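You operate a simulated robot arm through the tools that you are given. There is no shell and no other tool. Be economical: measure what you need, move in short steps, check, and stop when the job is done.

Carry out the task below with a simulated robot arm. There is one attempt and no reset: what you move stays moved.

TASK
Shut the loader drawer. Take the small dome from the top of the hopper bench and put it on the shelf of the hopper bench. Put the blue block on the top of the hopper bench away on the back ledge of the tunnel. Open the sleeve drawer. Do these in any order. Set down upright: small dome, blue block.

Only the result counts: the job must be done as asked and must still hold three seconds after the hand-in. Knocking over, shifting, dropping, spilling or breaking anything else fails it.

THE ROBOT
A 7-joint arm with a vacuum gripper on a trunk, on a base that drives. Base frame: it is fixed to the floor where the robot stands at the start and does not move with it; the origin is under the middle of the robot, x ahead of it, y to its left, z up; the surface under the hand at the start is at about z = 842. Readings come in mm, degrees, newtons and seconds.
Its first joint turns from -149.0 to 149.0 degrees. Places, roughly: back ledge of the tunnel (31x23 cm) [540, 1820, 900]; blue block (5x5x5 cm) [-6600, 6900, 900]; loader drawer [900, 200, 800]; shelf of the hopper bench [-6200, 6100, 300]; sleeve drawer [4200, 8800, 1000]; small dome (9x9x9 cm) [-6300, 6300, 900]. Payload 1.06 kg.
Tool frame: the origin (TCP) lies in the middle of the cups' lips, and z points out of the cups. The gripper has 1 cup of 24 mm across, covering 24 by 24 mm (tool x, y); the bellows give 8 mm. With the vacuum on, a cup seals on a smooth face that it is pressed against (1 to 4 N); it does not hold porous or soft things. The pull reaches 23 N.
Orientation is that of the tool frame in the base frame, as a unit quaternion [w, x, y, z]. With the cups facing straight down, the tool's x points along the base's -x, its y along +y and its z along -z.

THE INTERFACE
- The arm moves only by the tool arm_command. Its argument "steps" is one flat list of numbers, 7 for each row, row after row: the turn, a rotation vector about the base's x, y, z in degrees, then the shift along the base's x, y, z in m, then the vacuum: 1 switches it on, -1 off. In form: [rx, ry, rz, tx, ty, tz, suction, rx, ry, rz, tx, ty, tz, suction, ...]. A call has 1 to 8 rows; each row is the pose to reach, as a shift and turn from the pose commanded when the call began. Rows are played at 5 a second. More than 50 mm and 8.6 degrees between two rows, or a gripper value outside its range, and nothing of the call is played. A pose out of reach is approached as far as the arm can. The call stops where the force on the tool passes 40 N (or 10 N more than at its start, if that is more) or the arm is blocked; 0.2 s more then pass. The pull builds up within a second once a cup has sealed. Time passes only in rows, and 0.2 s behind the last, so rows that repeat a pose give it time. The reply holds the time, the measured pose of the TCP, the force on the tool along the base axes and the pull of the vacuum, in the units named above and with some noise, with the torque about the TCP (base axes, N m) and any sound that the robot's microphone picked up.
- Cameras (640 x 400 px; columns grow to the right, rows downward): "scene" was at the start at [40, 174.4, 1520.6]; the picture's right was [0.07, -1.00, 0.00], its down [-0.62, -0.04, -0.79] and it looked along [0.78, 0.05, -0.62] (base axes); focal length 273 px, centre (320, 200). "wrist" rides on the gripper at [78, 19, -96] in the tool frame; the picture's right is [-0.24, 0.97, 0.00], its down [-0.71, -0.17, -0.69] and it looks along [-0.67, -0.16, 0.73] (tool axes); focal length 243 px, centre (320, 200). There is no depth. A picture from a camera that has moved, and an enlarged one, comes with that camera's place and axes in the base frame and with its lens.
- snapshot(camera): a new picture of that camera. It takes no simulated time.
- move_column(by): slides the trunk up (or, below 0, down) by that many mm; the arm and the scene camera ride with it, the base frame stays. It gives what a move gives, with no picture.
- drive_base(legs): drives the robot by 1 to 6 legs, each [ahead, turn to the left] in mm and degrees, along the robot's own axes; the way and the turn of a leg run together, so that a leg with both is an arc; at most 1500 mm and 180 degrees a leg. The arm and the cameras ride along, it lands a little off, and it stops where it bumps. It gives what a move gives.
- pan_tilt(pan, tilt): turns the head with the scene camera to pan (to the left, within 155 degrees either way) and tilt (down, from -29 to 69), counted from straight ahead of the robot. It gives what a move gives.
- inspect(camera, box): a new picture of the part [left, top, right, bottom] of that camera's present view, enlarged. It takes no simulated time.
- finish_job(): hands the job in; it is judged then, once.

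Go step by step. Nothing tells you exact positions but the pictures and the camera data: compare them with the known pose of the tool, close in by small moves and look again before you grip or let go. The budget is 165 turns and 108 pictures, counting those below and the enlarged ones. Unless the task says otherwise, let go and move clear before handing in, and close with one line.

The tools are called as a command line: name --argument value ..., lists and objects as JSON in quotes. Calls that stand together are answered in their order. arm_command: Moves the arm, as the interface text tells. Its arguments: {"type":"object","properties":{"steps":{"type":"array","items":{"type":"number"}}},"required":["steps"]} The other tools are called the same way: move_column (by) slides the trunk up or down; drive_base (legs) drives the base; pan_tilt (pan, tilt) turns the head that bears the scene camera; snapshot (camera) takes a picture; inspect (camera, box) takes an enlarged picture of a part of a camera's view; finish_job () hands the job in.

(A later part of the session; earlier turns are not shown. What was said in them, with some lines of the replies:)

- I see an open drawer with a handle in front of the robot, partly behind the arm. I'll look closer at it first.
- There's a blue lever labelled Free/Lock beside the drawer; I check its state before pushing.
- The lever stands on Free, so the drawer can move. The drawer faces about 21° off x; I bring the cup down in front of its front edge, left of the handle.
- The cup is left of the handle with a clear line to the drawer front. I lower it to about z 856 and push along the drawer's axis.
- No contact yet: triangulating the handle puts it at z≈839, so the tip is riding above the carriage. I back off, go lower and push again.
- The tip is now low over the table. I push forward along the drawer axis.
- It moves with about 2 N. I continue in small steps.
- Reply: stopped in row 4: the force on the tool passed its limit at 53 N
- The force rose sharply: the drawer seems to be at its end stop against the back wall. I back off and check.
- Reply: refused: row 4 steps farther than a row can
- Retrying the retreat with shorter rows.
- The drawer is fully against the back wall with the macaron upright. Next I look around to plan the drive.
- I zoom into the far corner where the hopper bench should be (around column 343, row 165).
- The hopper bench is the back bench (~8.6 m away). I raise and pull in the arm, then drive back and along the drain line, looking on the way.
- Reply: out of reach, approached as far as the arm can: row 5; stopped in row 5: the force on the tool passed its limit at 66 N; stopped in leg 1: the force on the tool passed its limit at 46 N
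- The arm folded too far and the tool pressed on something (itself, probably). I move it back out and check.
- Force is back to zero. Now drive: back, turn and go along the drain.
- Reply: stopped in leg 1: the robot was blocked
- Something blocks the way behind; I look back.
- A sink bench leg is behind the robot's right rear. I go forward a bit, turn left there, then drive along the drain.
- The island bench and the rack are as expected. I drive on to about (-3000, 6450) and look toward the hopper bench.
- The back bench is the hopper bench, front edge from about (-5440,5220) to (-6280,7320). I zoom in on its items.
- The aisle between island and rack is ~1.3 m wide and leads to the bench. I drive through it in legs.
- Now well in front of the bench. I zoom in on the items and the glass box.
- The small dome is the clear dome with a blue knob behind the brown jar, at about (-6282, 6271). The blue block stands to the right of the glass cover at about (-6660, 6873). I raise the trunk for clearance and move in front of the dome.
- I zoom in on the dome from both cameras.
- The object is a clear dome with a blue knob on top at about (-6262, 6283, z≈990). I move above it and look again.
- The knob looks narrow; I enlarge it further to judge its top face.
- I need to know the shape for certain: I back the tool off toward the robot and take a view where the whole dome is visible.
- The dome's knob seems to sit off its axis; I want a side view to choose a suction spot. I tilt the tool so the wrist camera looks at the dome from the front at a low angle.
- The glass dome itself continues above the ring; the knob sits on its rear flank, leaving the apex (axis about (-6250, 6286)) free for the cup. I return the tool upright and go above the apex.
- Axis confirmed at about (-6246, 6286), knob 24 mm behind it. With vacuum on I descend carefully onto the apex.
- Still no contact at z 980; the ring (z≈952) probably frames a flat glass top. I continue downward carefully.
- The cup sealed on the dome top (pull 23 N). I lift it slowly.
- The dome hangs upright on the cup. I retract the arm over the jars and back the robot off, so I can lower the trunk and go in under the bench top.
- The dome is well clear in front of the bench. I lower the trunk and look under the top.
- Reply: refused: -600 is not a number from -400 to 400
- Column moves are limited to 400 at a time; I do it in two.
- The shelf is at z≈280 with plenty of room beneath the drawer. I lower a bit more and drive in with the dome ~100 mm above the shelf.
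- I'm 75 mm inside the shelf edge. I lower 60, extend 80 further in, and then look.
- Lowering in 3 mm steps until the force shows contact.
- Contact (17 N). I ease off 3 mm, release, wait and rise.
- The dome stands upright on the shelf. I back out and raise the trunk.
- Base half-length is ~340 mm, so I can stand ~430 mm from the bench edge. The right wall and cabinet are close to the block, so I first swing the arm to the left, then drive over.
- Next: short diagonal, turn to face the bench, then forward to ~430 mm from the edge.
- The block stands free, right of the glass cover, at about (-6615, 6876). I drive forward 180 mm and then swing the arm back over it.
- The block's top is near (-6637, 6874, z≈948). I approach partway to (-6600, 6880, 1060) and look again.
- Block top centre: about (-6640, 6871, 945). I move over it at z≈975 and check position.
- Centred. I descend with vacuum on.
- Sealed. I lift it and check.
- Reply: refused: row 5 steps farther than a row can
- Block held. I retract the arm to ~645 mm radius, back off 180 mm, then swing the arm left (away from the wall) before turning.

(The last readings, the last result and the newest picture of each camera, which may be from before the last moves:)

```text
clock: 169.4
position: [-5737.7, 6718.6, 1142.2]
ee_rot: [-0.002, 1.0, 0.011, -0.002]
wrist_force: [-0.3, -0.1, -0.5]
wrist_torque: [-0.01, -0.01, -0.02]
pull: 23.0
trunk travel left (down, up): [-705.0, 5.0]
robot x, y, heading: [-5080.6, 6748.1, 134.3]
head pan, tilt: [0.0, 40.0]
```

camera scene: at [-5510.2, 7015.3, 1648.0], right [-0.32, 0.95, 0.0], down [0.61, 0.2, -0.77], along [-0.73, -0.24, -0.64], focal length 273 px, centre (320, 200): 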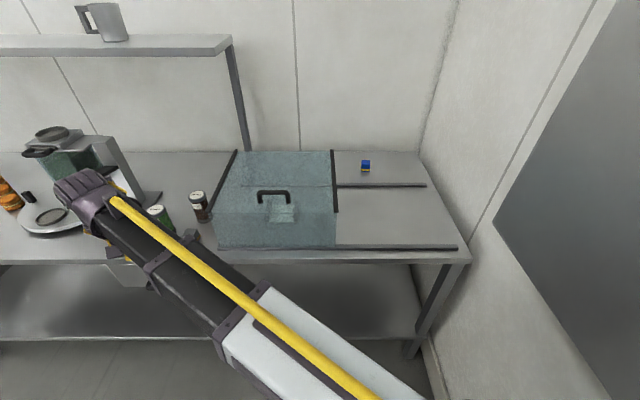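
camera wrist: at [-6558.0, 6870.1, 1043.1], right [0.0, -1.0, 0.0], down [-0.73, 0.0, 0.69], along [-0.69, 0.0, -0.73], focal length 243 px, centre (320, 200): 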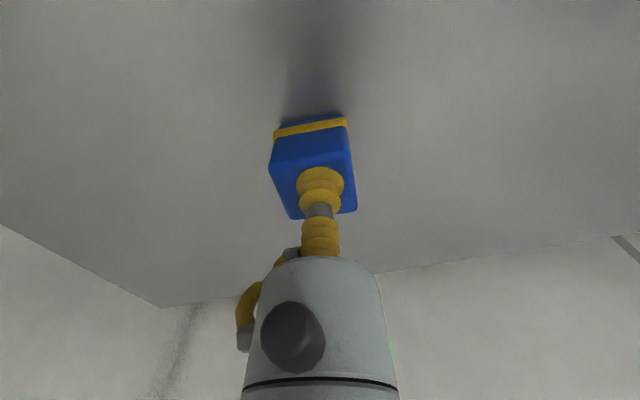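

Now I swing the arm back to the front, turn, and reverse through the aisle to the open area.

arm_command --steps '[0, 0, -4.3, -0.0004, 0.0494, 0, 1, 0, 0, -8.6, 0.003, 0.0986, 0, 1, 0, 0, -12.9, 0.01, 0.1474, 0, 1, 0, 0, -17.2, 0.0207, 0.1956, 0, 1, 0, 0, -21.5, 0.0349, 0.2429, 0, 1, 0, 0, -25.8, 0.0527, 0.2888, 0, 1, 0, 0, -30.1, 0.0738, 0.3335, 0, 1, 0, 0, -34.4, 0.0982, 0.3764, 0, 1]'

arm_command --steps '[0, 0, -4.3, 0.0276, 0.0409, 0, 1, 0, 0, -8.6, 0.0582, 0.0797, 0, 1, 0, 0, -12.9, 0.0915, 0.116, 0, 1, 0, 0, -17.2, 0.1276, 0.1497, 0, 1]'

drive_base --legs '[[0, 51], [-680, 0], [0, -5.5], [-1190, 0]]'

```text
clock: 171.2
position: [-5638.0, 7097.7, 1141.6]
ee_rot: [-0.002, 0.958, -0.287, -0.001]
wrist_force: [-0.1, 0.4, -0.4]
wrist_torque: [-0.03, 0.01, 0.01]
pull: 22.8
trunk travel left (down, up): [-705.0, 5.0]
robot x, y, heading: [-5081.6, 6747.6, 134.4]
head pan, tilt: [0.0, 40.0]
```

```text
clock: 172.2
position: [-5511.5, 7243.9, 1141.6]
ee_rot: [-0.003, 0.905, -0.426, -0.001]
wrist_force: [0.1, -0.3, -1.7]
wrist_torque: [-0.02, 0.01, -0.02]
pull: 23.3
trunk travel left (down, up): [-705.0, 5.0]
robot x, y, heading: [-5083.3, 6749.8, 134.5]
head pan, tilt: [0.0, 40.0]
```

```text
clock: 184.2
position: [-3895.3, 6841.0, 1139.7]
ee_rot: [-0.003, 0.999, -0.051, -0.002]
wrist_force: [-0.4, 0.5, -0.3]
wrist_torque: [-0.03, 0.02, 0.02]
pull: 22.8
trunk travel left (down, up): [-705.0, 5.0]
robot x, y, heading: [-3244.5, 6794.8, 179.0]
head pan, tilt: [0.0, 40.0]
```

drive_base --legs '[[-150, 0], [0, 113.2], [1500, 0], [1500, 0], [1500, 0]]'

pan_tilt --pan 50 --tilt 20

snapshot --camera "scene"

```text
clock: 211.5
position: [-1409.5, 1896.6, 1140.6]
ee_rot: [-0.001, 0.622, 0.783, -0.003]
wrist_force: [-0.6, 0.2, -1.0]
wrist_torque: [0.01, -0.02, -0.01]
pull: 23.1
trunk travel left (down, up): [-705.0, 5.0]
robot x, y, heading: [-1573.3, 2529.3, -72.3]
head pan, tilt: [0.0, 40.0]
```

```text
clock: 212.7
position: [-1410.4, 1896.2, 1139.9]
ee_rot: [-0.001, 0.623, 0.782, -0.003]
wrist_force: [-0.3, -0.3, -1.2]
wrist_torque: [-0.01, 0.01, -0.01]
pull: 23.1
trunk travel left (down, up): [-705.0, 5.0]
robot x, y, heading: [-1572.1, 2531.6, -72.6]
head pan, tilt: [50.0, 20.0]
```

```text
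38 pictures are left
camera scene: at [-1338.9, 2589.0, 1679.4], right [-0.38, -0.93, 0.0], down [-0.32, 0.13, -0.94], along [0.87, -0.36, -0.34], focal length 273 px, centre (320, 200)
```

scene: 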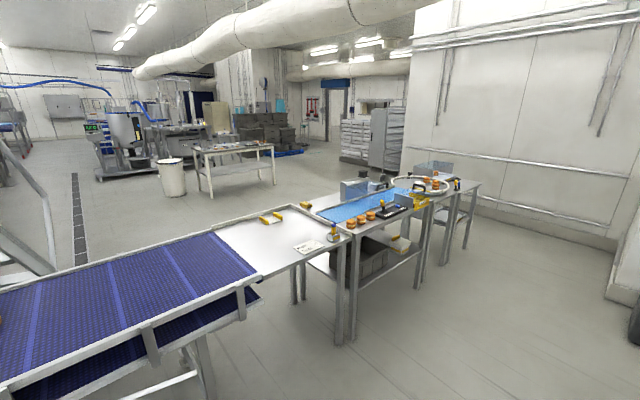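

inspect --camera "scene" --box '[220, 150, 480, 290]'

```text
2.46 times, centred on (350, 220) of scene
camera zoom: at [-1338.9, 2589.0, 1679.4], right [-0.38, -0.93, 0.0], down [-0.32, 0.13, -0.94], along [0.87, -0.36, -0.34], focal length 672 px, centre (246, 151)
```

zoom: 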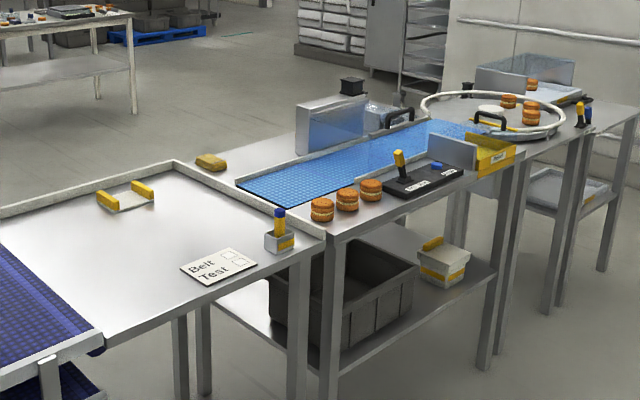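

The tunnel's back ledge should be the flat strip behind the blue belt, near (540, 1820). I'll go to the near side of that table facing it.

drive_base --legs '[[0, 18.6], [1430, 0], [0, 73.5]]'

pan_tilt --pan 5 --tilt 28

snapshot --camera "scene"

```text
clock: 224.1
position: [-86.5, 1539.3, 1139.7]
ee_rot: [0.002, -0.125, 0.992, -0.002]
wrist_force: [0.2, -0.1, -0.9]
wrist_torque: [-0.02, -0.03, -0.01]
pull: 23.2
trunk travel left (down, up): [-705.0, 5.0]
robot x, y, heading: [-714.4, 1359.1, 19.2]
head pan, tilt: [50.0, 20.0]
```

```text
clock: 225.2
position: [-86.1, 1539.5, 1140.4]
ee_rot: [0.003, -0.126, 0.992, -0.002]
wrist_force: [-0.2, -0.3, -1.0]
wrist_torque: [-0.03, 0.01, 0.03]
pull: 22.5
trunk travel left (down, up): [-705.0, 5.0]
robot x, y, heading: [-719.3, 1363.0, 19.2]
head pan, tilt: [5.0, 28.0]
```

```text
36 pictures are left
camera scene: at [-733.2, 1541.1, 1666.5], right [0.41, -0.91, 0.0], down [-0.43, -0.19, -0.88], along [0.81, 0.36, -0.47], focal length 273 px, centre (320, 200)
```

scene: 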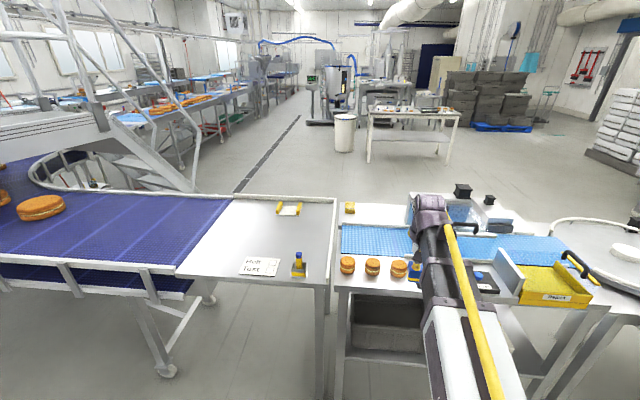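

inspect --camera "scene" --box '[325, 170, 485, 280]'

```text
3.64 times, centred on (405, 225) of scene
camera zoom: at [-733.2, 1541.1, 1666.5], right [0.41, -0.91, 0.0], down [-0.43, -0.19, -0.88], along [0.81, 0.36, -0.47], focal length 993 px, centre (11, 109)
```

zoom: 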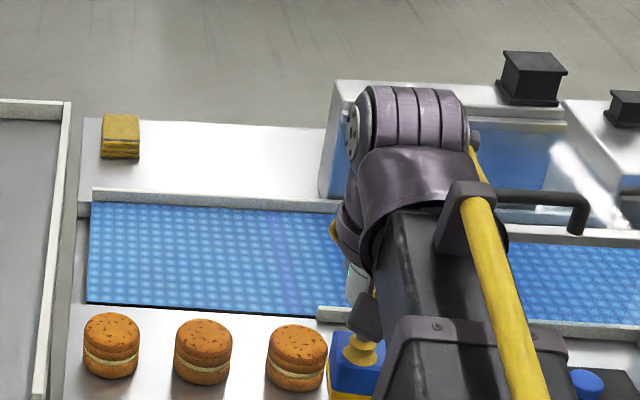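

The ledge is the white strip behind the blue belt; sponge at its left, tunnel box at its right. I'll place the block at about (526, 1773). I drive 365 mm closer.

drive_base --legs '[[355, 0]]'

pan_tilt --pan 5 --tilt 40

snapshot --camera "scene"

```text
clock: 227.5
position: [256.7, 1656.0, 1139.6]
ee_rot: [0.002, -0.125, 0.992, -0.002]
wrist_force: [1.0, -0.1, -0.9]
wrist_torque: [0.04, -0.01, -0.01]
pull: 23.1
trunk travel left (down, up): [-705.0, 5.0]
robot x, y, heading: [-372.2, 1480.8, 19.2]
head pan, tilt: [5.0, 28.0]
```

```text
clock: 228.2
position: [256.9, 1656.1, 1140.3]
ee_rot: [0.002, -0.124, 0.992, -0.002]
wrist_force: [0.2, 0.8, -1.4]
wrist_torque: [0.05, 0.02, 0.03]
pull: 22.9
trunk travel left (down, up): [-705.0, 5.0]
robot x, y, heading: [-372.0, 1476.3, 19.3]
head pan, tilt: [5.0, 40.0]
```

```text
34 pictures are left
camera scene: at [-395.4, 1657.7, 1648.1], right [0.41, -0.91, 0.0], down [-0.59, -0.26, -0.77], along [0.7, 0.31, -0.64], focal length 273 px, centre (320, 200)
```

scene: 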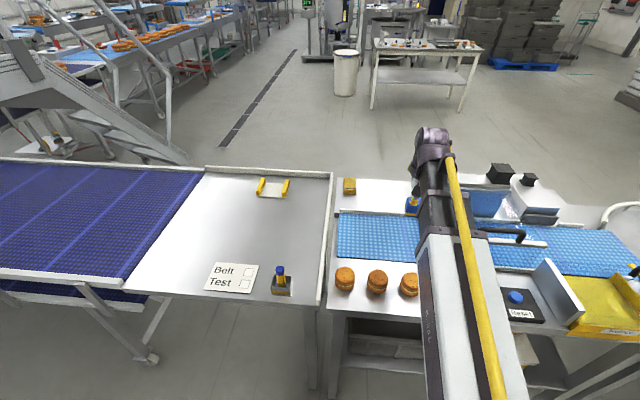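

arm_command --steps '[0, 0, 0, 0.038, 0.0165, 0, 1, 0, 0, 0, 0.077, 0.0335, 0, 1, 0, 0, 0, 0.116, 0.05, 0, 1, 0, 0, 0, 0.155, 0.067, 0, 1, 0, 0, 0, 0.194, 0.084, 0, 1, 0, 0, 0, 0.232, 0.101, 0, 1, 0, 0, 0, 0.269, 0.117, -0.01, 1, 0, 0, 0, 0.269, 0.117, -0.05, 1]'

snapshot --camera "wrist"

inspect --camera "scene" --box '[320, 120, 480, 240]'

```text
clock: 230.0
position: [527.5, 1773.6, 1088.5]
ee_rot: [0.002, -0.124, 0.992, -0.002]
wrist_force: [0.9, 0.2, -1.1]
wrist_torque: [0.03, 0.0, -0.01]
pull: 23.8
trunk travel left (down, up): [-705.0, 5.0]
robot x, y, heading: [-370.3, 1481.2, 19.0]
head pan, tilt: [5.0, 40.0]
```

```text
33 pictures are left
camera wrist: at [447.3, 1772.7, 1185.5], right [-0.01, 1.0, 0.0], down [0.73, 0.01, 0.69], along [0.69, 0.01, -0.73], focal length 243 px, centre (320, 200)
```

wrist: 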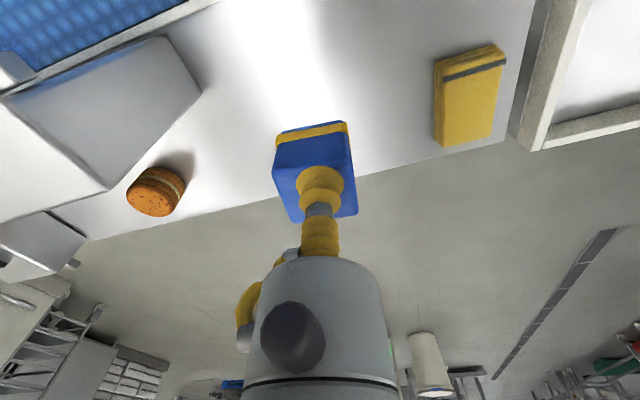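

```text
3.33 times, centred on (400, 180) of scene
camera zoom: at [-395.2, 1657.8, 1648.0], right [0.41, -0.91, 0.0], down [-0.59, -0.26, -0.77], along [0.7, 0.31, -0.64], focal length 910 px, centre (53, 267)
```

zoom: 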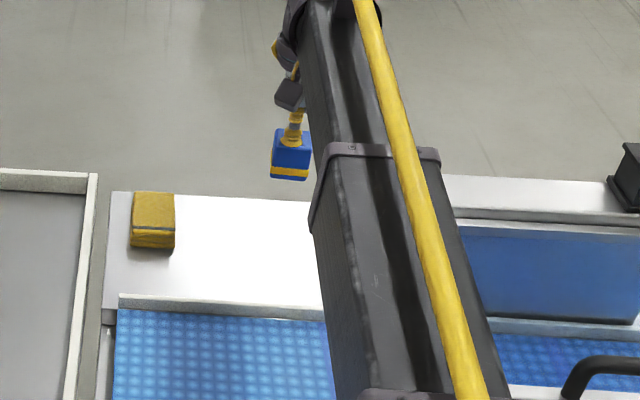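

The ledge spans about x 439–672 at this y; the block will land ~80 mm behind the rail, clear of sponge and macaron. I lower it.

arm_command --steps '[0, 0, 0, 0.008, 0.002, -0.04, 1, 0, 0, 0, 0.008, 0.002, -0.08, 1, 0, 0, 0, 0.008, 0.002, -0.105, 1, 0, 0, 0, 0.008, 0.002, -0.115, 1, 0, 0, 0, 0.008, 0.002, -0.12, 1]'

inspect --camera "scene" --box '[330, 150, 430, 230]'

```text
clock: 231.2
position: [534.2, 1774.9, 970.9]
ee_rot: [0.002, -0.124, 0.992, -0.001]
wrist_force: [0.3, 0.7, 0.0]
wrist_torque: [-0.03, -0.01, 0.01]
pull: 22.6
trunk travel left (down, up): [-705.0, 5.0]
robot x, y, heading: [-371.4, 1477.4, 18.9]
head pan, tilt: [5.0, 40.0]
```

```text
5.00 times, centred on (380, 190) of scene
camera zoom: at [-395.3, 1657.7, 1648.0], right [0.41, -0.91, 0.0], down [-0.59, -0.26, -0.77], along [0.7, 0.31, -0.64], focal length 1365 px, centre (20, 250)
```

zoom: 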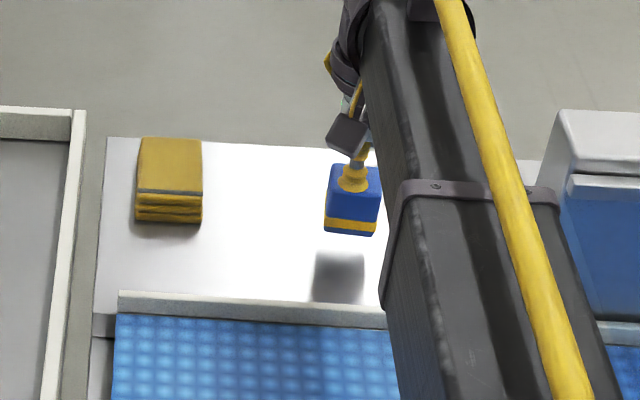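

arm_command --steps '[0, 0, 0, 0, 0, -0.004, 1, 0, 0, 0, 0, 0, -0.008, 1, 0, 0, 0, 0, 0, -0.011, 1]'

```text
clock: 232.0
position: [532.4, 1773.5, 958.0]
ee_rot: [0.003, -0.125, 0.992, -0.003]
wrist_force: [0.1, -0.3, -0.8]
wrist_torque: [-0.04, 0.01, 0.02]
pull: 22.8
trunk travel left (down, up): [-705.0, 5.0]
robot x, y, heading: [-370.5, 1479.2, 18.8]
head pan, tilt: [5.0, 40.0]
```

arm_command --steps '[0, 0, 0, 0, 0, -0.003, 1, 0, 0, 0, 0, 0, -0.006, 1, 0, 0, 0, 0, 0, -0.008, 1]'

```text
clock: 232.8
position: [534.3, 1775.0, 950.1]
ee_rot: [0.002, -0.125, 0.992, -0.003]
wrist_force: [0.3, -0.8, -0.2]
wrist_torque: [0.0, -0.02, -0.02]
pull: 23.0
trunk travel left (down, up): [-705.0, 5.0]
robot x, y, heading: [-374.8, 1476.0, 19.2]
head pan, tilt: [5.0, 40.0]
```

arm_command --steps '[0, 0, 0, 0, 0, -0.002, 1, 0, 0, 0, 0, 0, -0.004, 1, 0, 0, 0, 0, 0, -0.005, 1]'

inspect --camera "scene" --box '[330, 150, 430, 230]'

```text
clock: 233.6
position: [533.5, 1774.4, 945.8]
ee_rot: [0.002, -0.125, 0.992, -0.002]
wrist_force: [0.2, -0.2, -0.5]
wrist_torque: [0.03, 0.02, -0.02]
pull: 23.0
trunk travel left (down, up): [-705.0, 5.0]
robot x, y, heading: [-372.9, 1478.7, 19.2]
head pan, tilt: [5.0, 40.0]
```

```text
5.00 times, centred on (380, 190) of scene
camera zoom: at [-395.4, 1657.7, 1648.0], right [0.41, -0.91, 0.0], down [-0.59, -0.26, -0.77], along [0.7, 0.31, -0.64], focal length 1365 px, centre (20, 250)
```

zoom: 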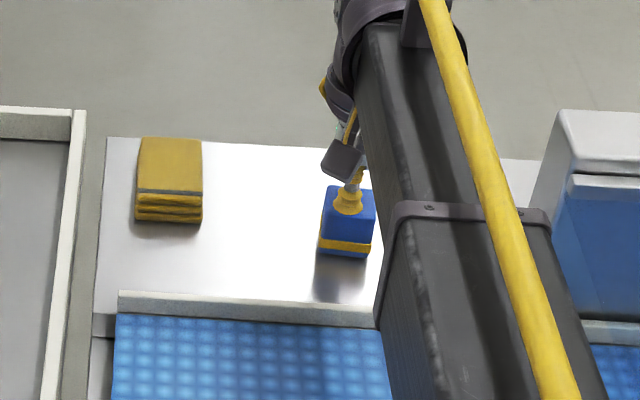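

arm_command --steps '[0, 0, 0, 0, 0, -0.002, 1, 0, 0, 0, 0, 0, -0.004, 1, 0, 0, 0, 0, 0, -0.005, 1]'

```text
clock: 234.4
position: [533.8, 1776.1, 943.2]
ee_rot: [0.004, -0.125, 0.992, -0.001]
wrist_force: [4.0, -0.1, 15.7]
wrist_torque: [0.0, 0.03, -0.02]
pull: 22.9
trunk travel left (down, up): [-705.0, 5.0]
robot x, y, heading: [-373.2, 1477.6, 19.0]
head pan, tilt: [5.0, 40.0]
```

Contact. Ease off 2 mm, release, wait, and rise.

arm_command --steps '[0, 0, 0, 0, 0, 0.002, 1, 0, 0, 0, 0, 0, 0.002, -1, 0, 0, 0, 0, 0, 0.002, -1, 0, 0, 0, 0, 0, 0.002, -1, 0, 0, 0, 0, 0, 0.002, -1, 0, 0, 0, 0, 0, 0.002, -1]'

arm_command --steps '[0, 0, 0, 0, 0, 0.003, -1, 0, 0, 0, 0, 0, 0.01, -1, 0, 0, 0, 0, 0, 0.04, -1, 0, 0, 0, 0, 0, 0.08, -1, 0, 0, 0, 0, 0, 0.12, -1, 0, 0, 0, 0, 0, 0.16, -1, 0, 0, 0, 0, 0, 0.195, -1]'

snapshot --camera "wrist"

```text
clock: 235.8
position: [533.9, 1775.7, 943.0]
ee_rot: [0.002, -0.126, 0.992, -0.003]
wrist_force: [-0.8, 0.4, 0.8]
wrist_torque: [-0.03, -0.01, 0.05]
pull: 0.1
trunk travel left (down, up): [-705.0, 5.0]
robot x, y, heading: [-373.5, 1477.3, 18.9]
head pan, tilt: [5.0, 40.0]
```

```text
clock: 237.4
position: [533.0, 1776.4, 1137.9]
ee_rot: [0.001, -0.124, 0.992, -0.003]
wrist_force: [1.3, 0.0, 0.2]
wrist_torque: [-0.04, 0.0, 0.02]
pull: 0.0
trunk travel left (down, up): [-705.0, 5.0]
robot x, y, heading: [-372.8, 1481.6, 18.9]
head pan, tilt: [5.0, 40.0]
```

```text
29 pictures are left
camera wrist: at [452.6, 1775.0, 1233.2], right [-0.01, 1.0, 0.0], down [0.73, 0.01, 0.69], along [0.69, 0.01, -0.73], focal length 243 px, centre (320, 200)
```

wrist: 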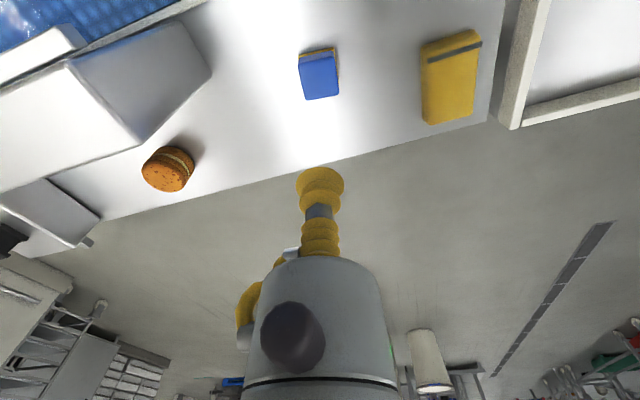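

The block stands upright on the ledge. I retract the arm, back off and head north along the west side toward the sleeve drawer.

arm_command --steps '[0, 0, 0, -0.038, -0.0165, 0, -1, 0, 0, 0, -0.077, -0.0335, 0, -1, 0, 0, 0, -0.116, -0.05, 0, -1, 0, 0, 0, -0.155, -0.067, 0, -1, 0, 0, 0, -0.194, -0.084, 0, -1, 0, 0, 0, -0.232, -0.101, 0, -1, 0, 0, 0, -0.269, -0.117, 0, -1]'

drive_base --legs '[[-400, 0], [0, 97], [1500, 0], [1450, 0], [0, -30.5]]'

pan_tilt --pan -30 --tilt 10

snapshot --camera "scene"

```text
clock: 239.0
position: [260.7, 1657.9, 1137.5]
ee_rot: [0.002, -0.125, 0.992, -0.003]
wrist_force: [0.0, 0.5, 0.1]
wrist_torque: [-0.02, 0.04, 0.02]
pull: 0.0
trunk travel left (down, up): [-705.0, 5.0]
robot x, y, heading: [-372.7, 1475.7, 19.0]
head pan, tilt: [5.0, 40.0]
```

```text
clock: 260.8
position: [-1835.5, 4667.3, 1137.8]
ee_rot: [0.003, -0.631, 0.776, -0.001]
wrist_force: [0.0, 0.4, 0.3]
wrist_torque: [0.02, -0.01, -0.02]
pull: 0.0
trunk travel left (down, up): [-705.0, 5.0]
robot x, y, heading: [-1954.1, 4013.4, 83.1]
head pan, tilt: [5.0, 40.0]
```

```text
clock: 261.9
position: [-1836.6, 4667.4, 1137.3]
ee_rot: [0.003, -0.63, 0.776, -0.001]
wrist_force: [0.0, 0.3, 0.6]
wrist_torque: [0.01, -0.02, 0.02]
pull: 0.0
trunk travel left (down, up): [-705.0, 5.0]
robot x, y, heading: [-1957.7, 4013.8, 83.1]
head pan, tilt: [-30.0, 10.0]
```

```text
28 pictures are left
camera scene: at [-2074.8, 4065.1, 1695.6], right [0.8, -0.6, 0.0], down [-0.1, -0.14, -0.98], along [0.59, 0.79, -0.17], focal length 273 px, centre (320, 200)
```

scene: 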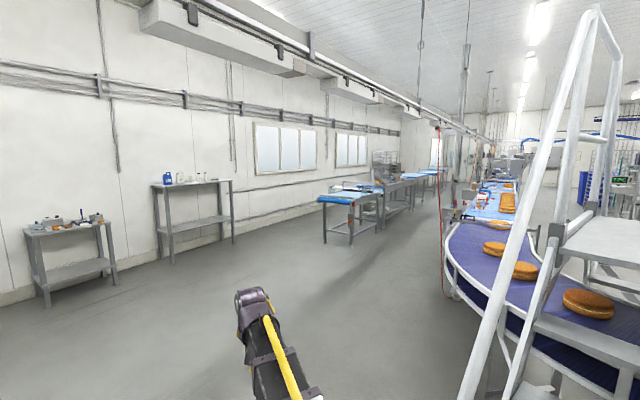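

inspect --camera "scene" --box '[310, 135, 470, 250]'

```text
3.48 times, centred on (390, 192) of scene
camera zoom: at [-2074.8, 4065.1, 1695.6], right [0.8, -0.6, 0.0], down [-0.1, -0.14, -0.98], along [0.59, 0.79, -0.17], focal length 950 px, centre (76, 226)
```

zoom: 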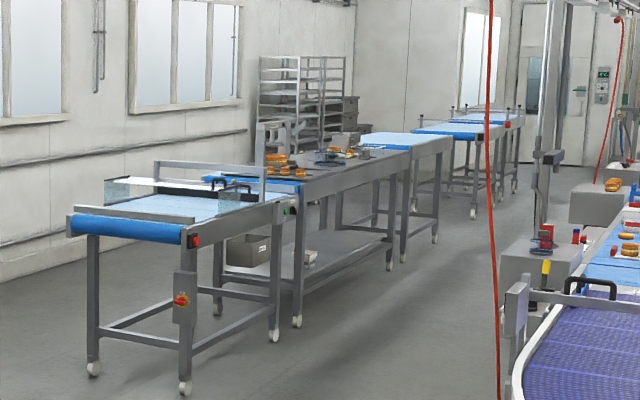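

The sleeve drawer should be on the second of the wall-side tables (front edge line along heading ~19°). I drive up and along the lane between the table rows.

drive_base --legs '[[0, 2], [1500, 0], [106, 0], [0, -66], [1500, 0], [1500, 0]]'

pan_tilt --pan 25 --tilt 18

snapshot --camera "scene"

```text
clock: 287.4
position: [1619.8, 6851.3, 1138.0]
ee_rot: [0.003, -0.122, 0.993, -0.002]
wrist_force: [-0.1, 0.1, 0.6]
wrist_torque: [0.02, 0.03, 0.05]
pull: 0.0
trunk travel left (down, up): [-705.0, 5.0]
robot x, y, heading: [984.8, 6677.3, 19.1]
head pan, tilt: [-30.0, 10.0]
```

```text
clock: 288.6
position: [1620.8, 6852.2, 1137.4]
ee_rot: [0.003, -0.121, 0.993, -0.002]
wrist_force: [-1.1, 0.5, -0.1]
wrist_torque: [0.04, 0.0, 0.02]
pull: 0.2
trunk travel left (down, up): [-705.0, 5.0]
robot x, y, heading: [982.6, 6674.4, 18.8]
head pan, tilt: [25.0, 18.0]
```

```text
26 pictures are left
camera scene: at [951.8, 6885.4, 1682.7], right [0.69, -0.72, 0.0], down [-0.22, -0.21, -0.95], along [0.69, 0.66, -0.31], focal length 273 px, centre (320, 200)
```

scene: 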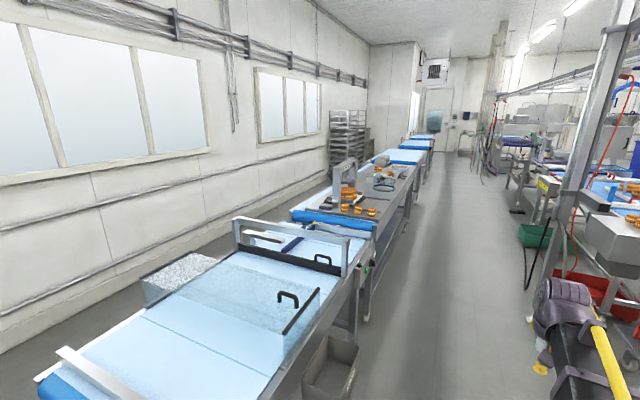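

drive_base --legs '[[1500, 0], [1500, 0]]'

pan_tilt --pan 55 --tilt 28

snapshot --camera "scene"

```text
clock: 303.0
position: [4437.7, 7789.8, 1137.2]
ee_rot: [0.002, -0.115, 0.993, -0.002]
wrist_force: [-0.8, 0.0, 0.1]
wrist_torque: [-0.06, 0.0, 0.02]
pull: 0.1
trunk travel left (down, up): [-705.0, 5.0]
robot x, y, heading: [3798.2, 7624.1, 17.8]
head pan, tilt: [25.0, 18.0]
```

```text
clock: 303.9
position: [4436.8, 7787.6, 1138.1]
ee_rot: [0.002, -0.115, 0.993, -0.003]
wrist_force: [0.4, 0.4, 0.0]
wrist_torque: [0.0, 0.03, 0.01]
pull: 0.1
trunk travel left (down, up): [-705.0, 5.0]
robot x, y, heading: [3793.2, 7623.6, 18.2]
head pan, tilt: [55.0, 28.0]
```

```text
25 pictures are left
camera scene: at [3728.1, 7855.0, 1666.5], right [0.96, -0.29, 0.0], down [-0.14, -0.45, -0.88], along [0.26, 0.84, -0.47], focal length 273 px, centre (320, 200)
```

scene: 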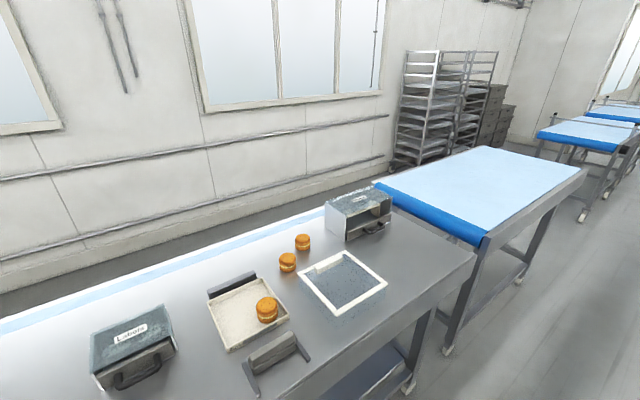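

inspect --camera "scene" --box '[290, 160, 430, 260]'

```text
4.00 times, centred on (360, 210) of scene
camera zoom: at [3728.1, 7855.0, 1666.5], right [0.96, -0.29, 0.0], down [-0.14, -0.45, -0.88], along [0.26, 0.84, -0.47], focal length 1092 px, centre (160, 160)
```

zoom: 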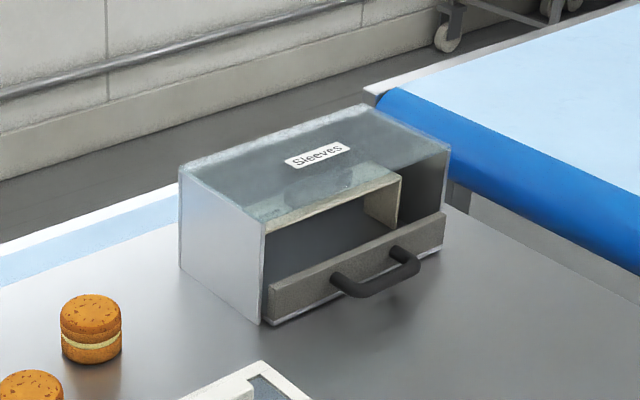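

That box is labelled "Sleeves": a low drawer front with a loop handle facing the lane. I position the robot squarely in front of it.

drive_base --legs '[[0, 10.3], [816, 0], [0, 79]]'

pan_tilt --pan 5 --tilt 40

snapshot --camera "scene"

snapshot --camera "wrist"

```text
clock: 312.4
position: [4363.3, 8656.5, 1137.4]
ee_rot: [-0.004, 0.777, -0.629, 0.0]
wrist_force: [-0.4, 1.2, -0.4]
wrist_torque: [0.02, -0.05, -0.04]
pull: 0.1
trunk travel left (down, up): [-705.0, 5.0]
robot x, y, heading: [4519.3, 8011.3, 106.8]
head pan, tilt: [55.0, 28.0]
```

```text
clock: 313.5
position: [4361.6, 8655.8, 1138.3]
ee_rot: [-0.003, 0.778, -0.628, 0.0]
wrist_force: [0.4, 1.1, -0.3]
wrist_torque: [0.01, 0.0, -0.02]
pull: 0.1
trunk travel left (down, up): [-705.0, 5.0]
robot x, y, heading: [4515.0, 8009.9, 106.9]
head pan, tilt: [5.0, 40.0]
```

```text
23 pictures are left
camera scene: at [4335.4, 7997.7, 1648.0], right [0.93, 0.37, 0.0], down [0.24, -0.6, -0.77], along [-0.29, 0.71, -0.64], focal length 273 px, centre (320, 200)
```

scene: 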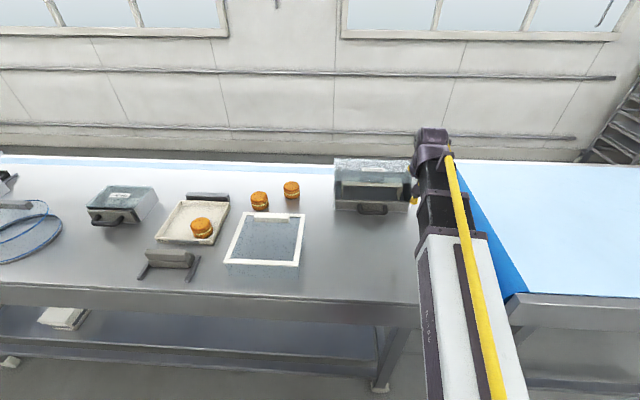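

```text
22 pictures are left
camera wrist: at [4361.2, 8574.8, 1233.2], right [-1.0, 0.03, 0.0], down [0.02, 0.73, 0.69], along [0.02, 0.69, -0.73], focal length 243 px, centre (320, 200)
```

wrist: 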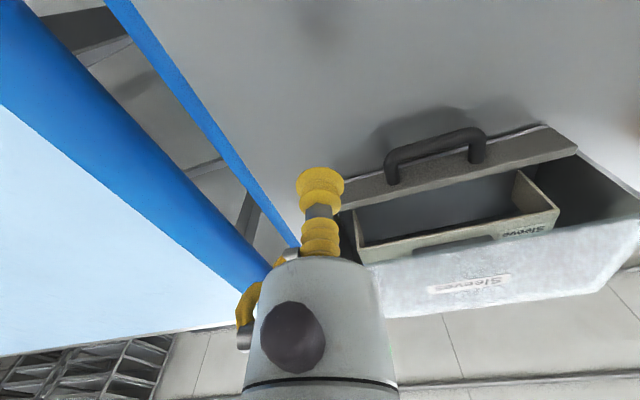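

inspect --camera "wrist" --box '[330, 90, 510, 230]'

inspect --camera "scene" --box '[325, 145, 425, 225]'

```text
2.86 times, centred on (420, 160) of wrist
camera zoom: at [4361.2, 8574.8, 1233.2], right [-1.0, 0.03, 0.0], down [0.02, 0.73, 0.69], along [0.02, 0.69, -0.73], focal length 693 px, centre (34, 314)
```

zoom: 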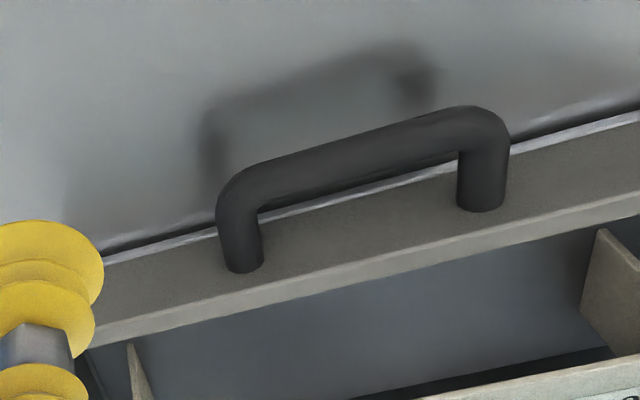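

```text
5.00 times, centred on (375, 185) of scene
camera zoom: at [4335.4, 7997.7, 1648.0], right [0.93, 0.37, 0.0], down [0.24, -0.6, -0.77], along [-0.29, 0.71, -0.64], focal length 1365 px, centre (45, 275)
```

zoom: 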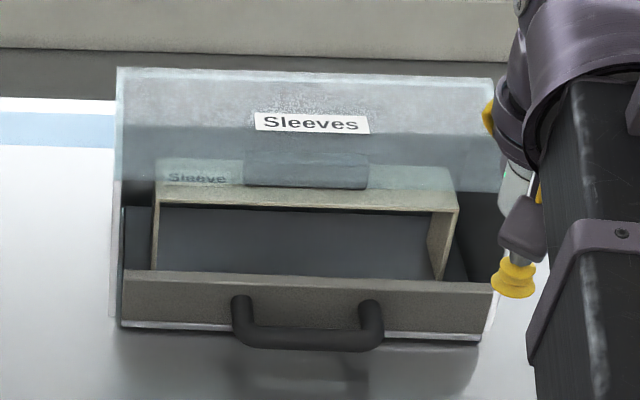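

The handle bar centre is at about (4246, 8707, z 1012) with ~30 mm gap to the panel. I bring the cup above the gap, tilted 12°, to hook it from above.

arm_command --steps '[0, 0, 0, -0.03, 0, -0.02, -1, 0, 0, 0, -0.06, 0.01, -0.04, -1, 4, 1.2, 0, -0.09, 0.03, -0.06, -1, 8, 2.5, 0, -0.113, 0.055, -0.07, -1, 11.4, 3.6, 0, -0.122, 0.074, -0.078, -1, 11.4, 3.6, 0, -0.122, 0.074, -0.085, -1]'

snapshot --camera "wrist"

inspect --camera "scene" --box '[325, 145, 425, 225]'

```text
clock: 314.9
position: [4242.1, 8730.6, 1051.4]
ee_rot: [-0.06, 0.773, -0.626, -0.086]
wrist_force: [0.1, 0.3, 0.0]
wrist_torque: [0.01, 0.0, -0.02]
pull: 0.1
trunk travel left (down, up): [-705.0, 5.0]
robot x, y, heading: [4519.5, 8010.6, 107.0]
head pan, tilt: [5.0, 40.0]
```

```text
19 pictures are left
camera wrist: at [4245.5, 8632.2, 1128.8], right [-1.0, 0.02, 0.06], down [0.06, 0.57, 0.82], along [-0.02, 0.82, -0.57], focal length 243 px, centre (320, 200)
```

wrist: 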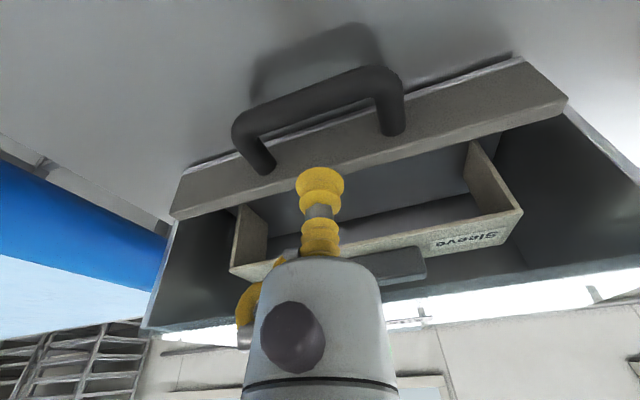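

```text
5.00 times, centred on (375, 185) of scene
camera zoom: at [4335.5, 7997.7, 1648.0], right [0.93, 0.37, 0.0], down [0.24, -0.6, -0.77], along [-0.29, 0.71, -0.64], focal length 1365 px, centre (45, 275)
```

zoom: 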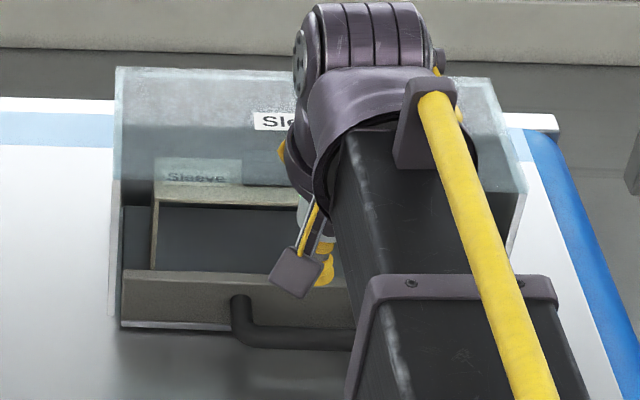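

Refined: bar centre (4242, 8714, 1002), panel face ~35-40 mm behind. I descend to just above and check again.

arm_command --steps '[0, 0, 0, -0.006, 0.005, -0.01, -1, 0, 0, 0, -0.006, 0.005, -0.02, -1, 0, 0, 0, -0.006, 0.005, -0.029, -1]'

inspect --camera "wrist" --box '[200, 60, 440, 240]'

```text
clock: 315.5
position: [4236.4, 8734.6, 1042.5]
ee_rot: [-0.066, 0.772, -0.626, -0.094]
wrist_force: [3.4, -8.2, 19.6]
wrist_torque: [0.94, 0.61, 0.1]
pull: 0.1
trunk travel left (down, up): [-705.0, 5.0]
robot x, y, heading: [4518.0, 8011.5, 106.9]
head pan, tilt: [5.0, 40.0]
stopped in row 2: the force on the tool passed its limit at 52 N (the readings are from after the stop); the commanded pose is now the measured one
```

```text
2.22 times, centred on (320, 150) of wrist
camera zoom: at [4240.0, 8635.7, 1118.7], right [-1.0, 0.02, 0.07], down [0.07, 0.56, 0.82], along [-0.02, 0.83, -0.56], focal length 539 px, centre (320, 311)
```

zoom: 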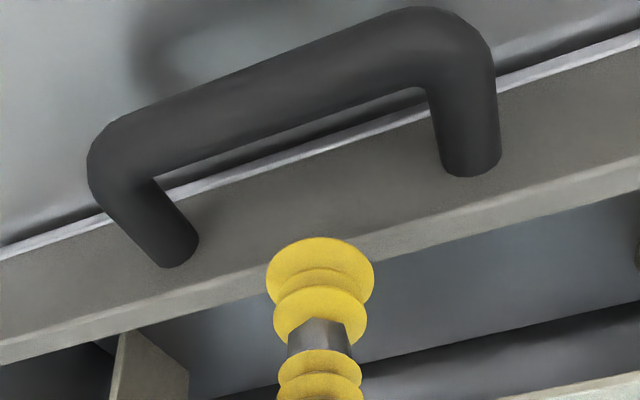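

The gripper body touched the glass top edge. I back up a bit and tilt further (to ~30°) so the body stays clear of the glass.

arm_command --steps '[0, 0, 0, 0.002, -0.006, 0.01, -1, 0, 0, 0, 0.004, -0.014, 0.02, -1, 6, 1.9, 0, 0.004, -0.014, 0.02, -1, 12, 3.8, 0, 0.004, -0.014, 0.02, -1, 17.5, 5.5, 0, 0.004, -0.014, 0.02, -1]'

inspect --camera "scene" --box '[325, 145, 425, 225]'

```text
clock: 316.7
position: [4238.0, 8723.1, 1058.9]
ee_rot: [-0.151, 0.748, -0.607, -0.223]
wrist_force: [0.8, -0.4, 0.0]
wrist_torque: [-0.03, 0.01, 0.01]
pull: 0.1
trunk travel left (down, up): [-705.0, 5.0]
robot x, y, heading: [4516.1, 8013.5, 106.6]
head pan, tilt: [5.0, 40.0]
```

```text
5.00 times, centred on (375, 185) of scene
camera zoom: at [4335.4, 7997.8, 1648.0], right [0.93, 0.37, 0.0], down [0.24, -0.6, -0.77], along [-0.29, 0.71, -0.64], focal length 1365 px, centre (45, 275)
```

zoom: 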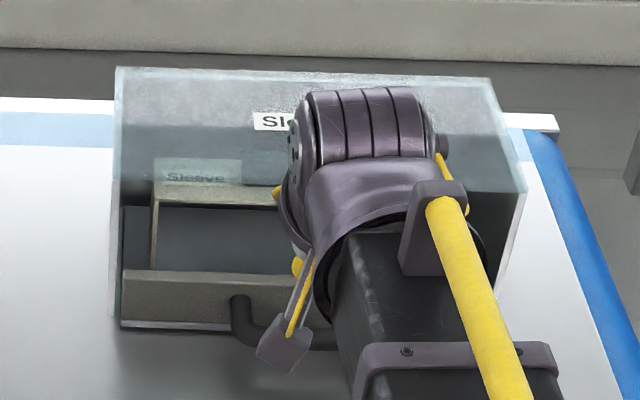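

arm_command --steps '[0, 0, 0, -0.001, 0.005, -0.01, -1, 0, 0, 0, -0.002, 0.01, -0.02, -1, 0, 0, 0, -0.003, 0.0135, -0.03, -1]'

inspect --camera "wrist" --box '[200, 40, 440, 240]'

```text
clock: 317.5
position: [4234.9, 8738.1, 1029.0]
ee_rot: [-0.149, 0.749, -0.606, -0.223]
wrist_force: [-0.1, 0.2, 1.0]
wrist_torque: [0.0, 0.01, -0.01]
pull: 0.1
trunk travel left (down, up): [-705.0, 5.0]
robot x, y, heading: [4519.4, 8012.5, 106.8]
head pan, tilt: [5.0, 40.0]
```

```text
2.00 times, centred on (320, 140) of wrist
camera zoom: at [4244.7, 8620.1, 1072.2], right [-0.99, -0.02, 0.16], down [0.15, 0.29, 0.94], along [-0.06, 0.96, -0.29], focal length 485 px, centre (320, 320)
```

zoom: 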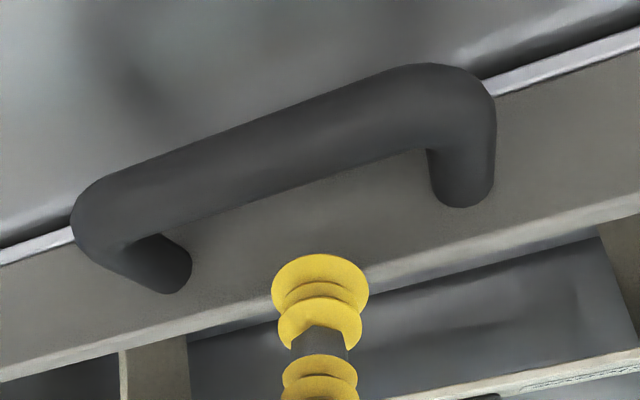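

arm_command --steps '[0, 0, 0, 0, -0.0025, -0.005, -1, 0, 0, 0, 0, -0.0025, -0.01, -1, 0, 0, 0, 0, -0.0025, -0.015, -1]'

```text
clock: 318.3
position: [4236.0, 8735.4, 1015.5]
ee_rot: [-0.15, 0.748, -0.607, -0.222]
wrist_force: [0.6, -0.4, -0.3]
wrist_torque: [0.02, -0.02, -0.02]
pull: 0.1
trunk travel left (down, up): [-705.0, 5.0]
robot x, y, heading: [4517.9, 8014.0, 106.8]
head pan, tilt: [5.0, 40.0]
```

arm_command --steps '[0, 0, 0, 0, 0, -0.004, -1, 0, 0, 0, 0, 0, -0.008, -1, 0, 0, 0, 0, 0, -0.012, -1]'

inspect --camera "wrist" --box '[200, 40, 440, 240]'

```text
clock: 319.1
position: [4235.8, 8734.9, 1002.2]
ee_rot: [-0.151, 0.748, -0.607, -0.223]
wrist_force: [-0.8, 0.0, -0.2]
wrist_torque: [0.0, 0.02, 0.01]
pull: 0.0
trunk travel left (down, up): [-705.0, 5.0]
robot x, y, heading: [4517.1, 8014.8, 106.6]
head pan, tilt: [5.0, 40.0]
```

```text
2.00 times, centred on (320, 140) of wrist
camera zoom: at [4245.5, 8616.9, 1044.5], right [-0.99, -0.02, 0.16], down [0.15, 0.29, 0.94], along [-0.06, 0.96, -0.29], focal length 485 px, centre (320, 320)
```

zoom: 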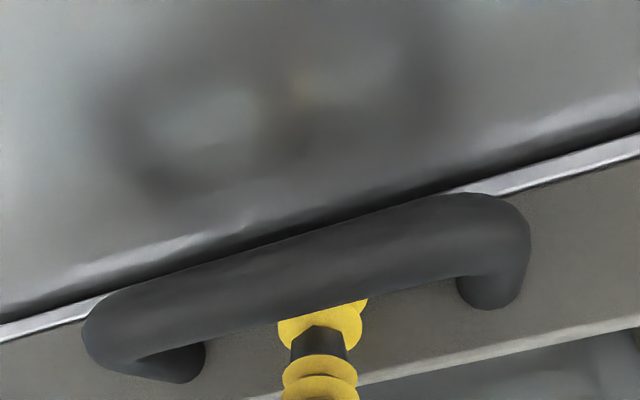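

The cup is behind the bar, inside the handle. I pull outward gently.

arm_command --steps '[0, 0, 0, 0.003, -0.0096, -0.002, -1, 0, 0, 0, 0.006, -0.0191, -0.002, -1, 0, 0, 0, 0.0087, -0.0287, -0.002, -1, 0, 0, 0, 0.0116, -0.0383, -0.002, -1, 0, 0, 0, 0.0145, -0.0478, -0.002, -1]'

inspect --camera "scene" --box '[325, 145, 425, 225]'

```text
clock: 320.3
position: [4248.7, 8686.9, 999.7]
ee_rot: [-0.149, 0.749, -0.606, -0.223]
wrist_force: [-0.3, 0.8, 0.5]
wrist_torque: [-0.01, 0.03, 0.01]
pull: 0.0
trunk travel left (down, up): [-705.0, 5.0]
robot x, y, heading: [4519.2, 8014.1, 107.2]
head pan, tilt: [5.0, 40.0]
```

```text
5.00 times, centred on (375, 185) of scene
camera zoom: at [4335.4, 7997.7, 1648.0], right [0.93, 0.37, 0.0], down [0.24, -0.6, -0.77], along [-0.29, 0.71, -0.64], focal length 1365 px, centre (45, 275)
```

zoom: 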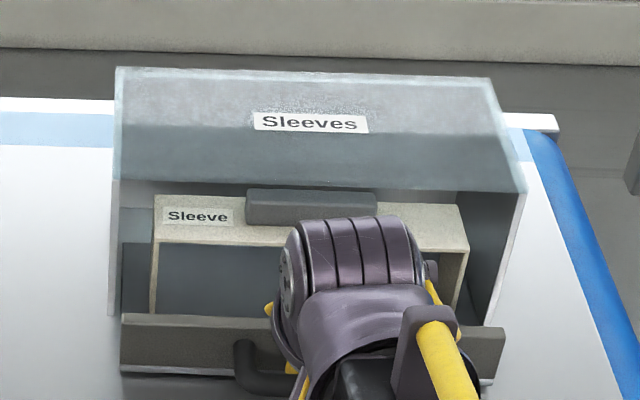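

The drawer moves out. I keep pulling.

arm_command --steps '[0, 0, 0, 0.0035, -0.0115, 0, -1, 0, 0, 0, 0.007, -0.023, 0, -1, 0, 0, 0, 0.0105, -0.0345, 0, -1, 0, 0, 0, 0.014, -0.046, 0, -1, 0, 0, 0, 0.0175, -0.0574, 0, -1, 0, 0, 0, 0.0209, -0.0689, 0, -1, 0, 0, 0, 0.0244, -0.0804, 0, -1, 0, 0, 0, 0.0279, -0.0919, 0, -1]'

snapshot --camera "scene"

```text
clock: 322.1
position: [4276.7, 8599.1, 1000.6]
ee_rot: [-0.151, 0.748, -0.607, -0.221]
wrist_force: [-0.2, 0.9, -0.1]
wrist_torque: [-0.01, 0.01, 0.03]
pull: 0.1
out of reach, approached as far as the arm can: row 8
trunk travel left (down, up): [-705.0, 5.0]
robot x, y, heading: [4517.1, 8010.4, 106.9]
head pan, tilt: [5.0, 40.0]
```

```text
12 pictures are left
camera scene: at [4335.5, 7997.8, 1648.0], right [0.93, 0.37, 0.0], down [0.24, -0.6, -0.77], along [-0.29, 0.71, -0.64], focal length 273 px, centre (320, 200)
```

scene: 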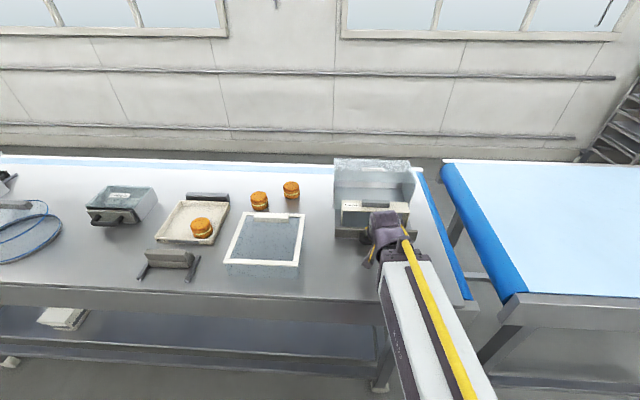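

Arm limit reached, no end stop yet. I pull further by backing the base slowly.

drive_base --legs '[[-50, 0]]'

inspect --camera "scene" --box '[310, 140, 450, 280]'

```text
clock: 323.1
position: [4292.9, 8551.2, 1001.2]
ee_rot: [-0.149, 0.749, -0.606, -0.223]
wrist_force: [-0.6, 0.1, -0.4]
wrist_torque: [0.0, -0.01, -0.05]
pull: 0.0
trunk travel left (down, up): [-705.0, 5.0]
robot x, y, heading: [4535.7, 7962.3, 106.7]
head pan, tilt: [5.0, 40.0]
```

```text
2.86 times, centred on (380, 210) of scene
camera zoom: at [4350.4, 7948.6, 1648.0], right [0.93, 0.37, 0.0], down [0.24, -0.6, -0.77], along [-0.28, 0.71, -0.64], focal length 780 px, centre (149, 171)
```

zoom: 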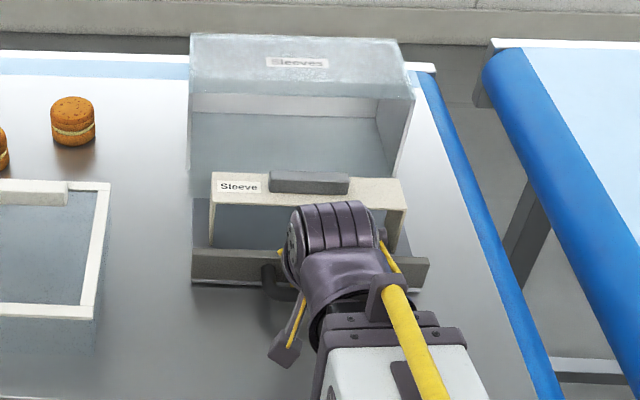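

The drawer is out ~180 mm with no stop yet; I pull a bit more.

drive_base --legs '[[-40, 0]]'

inspect --camera "scene" --box '[310, 140, 450, 280]'

```text
clock: 323.8
position: [4292.5, 8548.8, 996.7]
ee_rot: [-0.151, 0.748, -0.607, -0.222]
wrist_force: [-5.2, 12.6, -36.3]
wrist_torque: [0.34, 0.1, 0.01]
pull: 0.1
trunk travel left (down, up): [-705.0, 5.0]
robot x, y, heading: [4533.1, 7951.4, 106.9]
head pan, tilt: [5.0, 40.0]
stopped in leg 1: the force on the tool passed its limit at 54 N (the readings are from after the stop); the commanded pose is now the measured one
```

```text
2.86 times, centred on (380, 210) of scene
camera zoom: at [4351.9, 7941.9, 1647.6], right [0.93, 0.37, 0.0], down [0.24, -0.6, -0.76], along [-0.28, 0.71, -0.65], focal length 780 px, centre (149, 171)
```

zoom: 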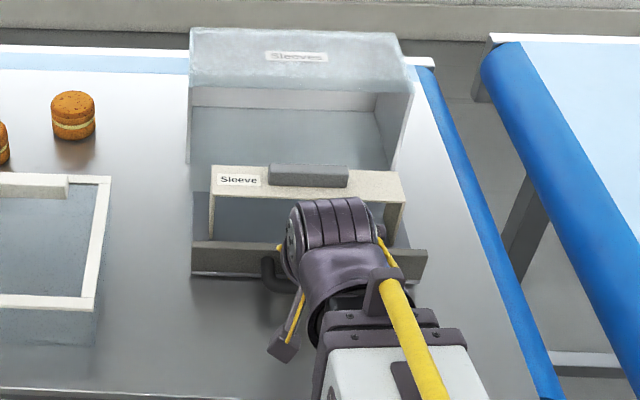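

The end stop is reached: the drawer is fully open. I relieve the load by a few mm inward and lift the cup straight out.

arm_command --steps '[0, 0, 0, -0.0015, 0.005, 0.002, -1, 0, 0, 0, -0.0025, 0.0085, 0.004, -1]'

```text
clock: 324.4
position: [4292.3, 8553.4, 1006.0]
ee_rot: [-0.153, 0.747, -0.606, -0.226]
wrist_force: [-0.8, 0.1, -0.5]
wrist_torque: [0.01, 0.02, 0.01]
pull: 0.1
trunk travel left (down, up): [-705.0, 5.0]
robot x, y, heading: [4536.6, 7954.2, 106.7]
head pan, tilt: [5.0, 40.0]
```

arm_command --steps '[0, 0, 0, 0, 0.001, 0.006, -1, 0, 0, 0, 0, 0.001, 0.015, -1, 0, 0, 0, 0, 0.001, 0.03, -1, 0, 0, 0, 0, 0.001, 0.05, -1, 0, 0, 0, 0, 0.001, 0.08, -1]'

inspect --camera "scene" --box '[310, 140, 450, 280]'

```text
clock: 325.6
position: [4290.3, 8553.2, 1085.4]
ee_rot: [-0.152, 0.747, -0.606, -0.226]
wrist_force: [-0.1, 0.2, 0.0]
wrist_torque: [-0.02, -0.01, -0.03]
pull: 0.1
trunk travel left (down, up): [-705.0, 5.0]
robot x, y, heading: [4537.1, 7950.1, 106.7]
head pan, tilt: [5.0, 40.0]
```

```text
2.86 times, centred on (380, 210) of scene
camera zoom: at [4353.9, 7936.9, 1648.0], right [0.93, 0.37, 0.0], down [0.24, -0.6, -0.77], along [-0.28, 0.71, -0.64], focal length 780 px, centre (149, 171)
```

zoom: 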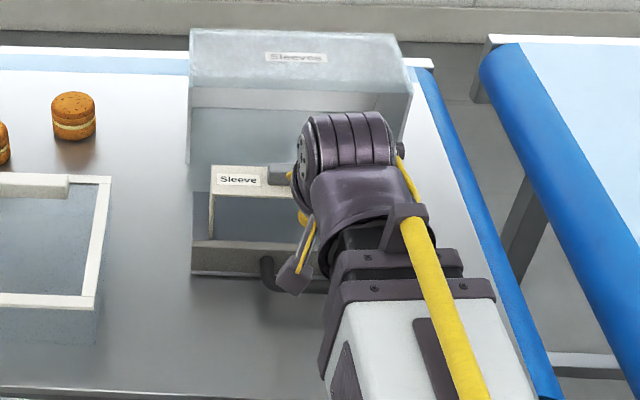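

The drawer stays open. I back the robot clear and take a last look.

drive_base --legs '[[-200, 0]]'

snapshot --camera "scene"

```text
clock: 327.2
position: [4348.6, 8360.4, 1085.0]
ee_rot: [-0.152, 0.747, -0.606, -0.227]
wrist_force: [0.5, -0.9, 0.2]
wrist_torque: [0.0, 0.0, -0.01]
pull: 0.0
trunk travel left (down, up): [-705.0, 5.0]
robot x, y, heading: [4592.2, 7758.5, 106.6]
head pan, tilt: [5.0, 40.0]
```

```text
8 pictures are left
camera scene: at [4412.3, 7743.0, 1648.0], right [0.93, 0.37, 0.0], down [0.24, -0.6, -0.77], along [-0.28, 0.71, -0.64], focal length 273 px, centre (320, 200)
```

scene: 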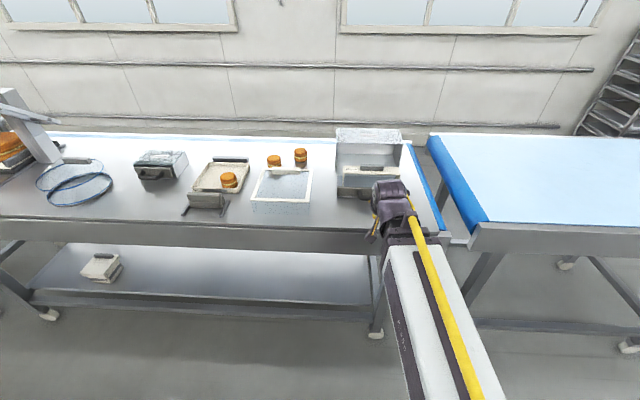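

All four jobs are done and the arm is clear of everything, so I'm handing in.

finish_job

```text
The job is handed in.
```

I finished all four tasks and handed the job in: the loader drawer is shut, the small dome stands upright on the hopper bench shelf, the blue block stands upright on the tunnel's back ledge, and the sleeve drawer is open to its stop. The gripper once pressed on the sleeve box's glass top with about 52 N, and the base bumped the sink bench leg early on. I saw no shift of the sleeve box in the next picture, but I did not look at the sink bench again after the bump.
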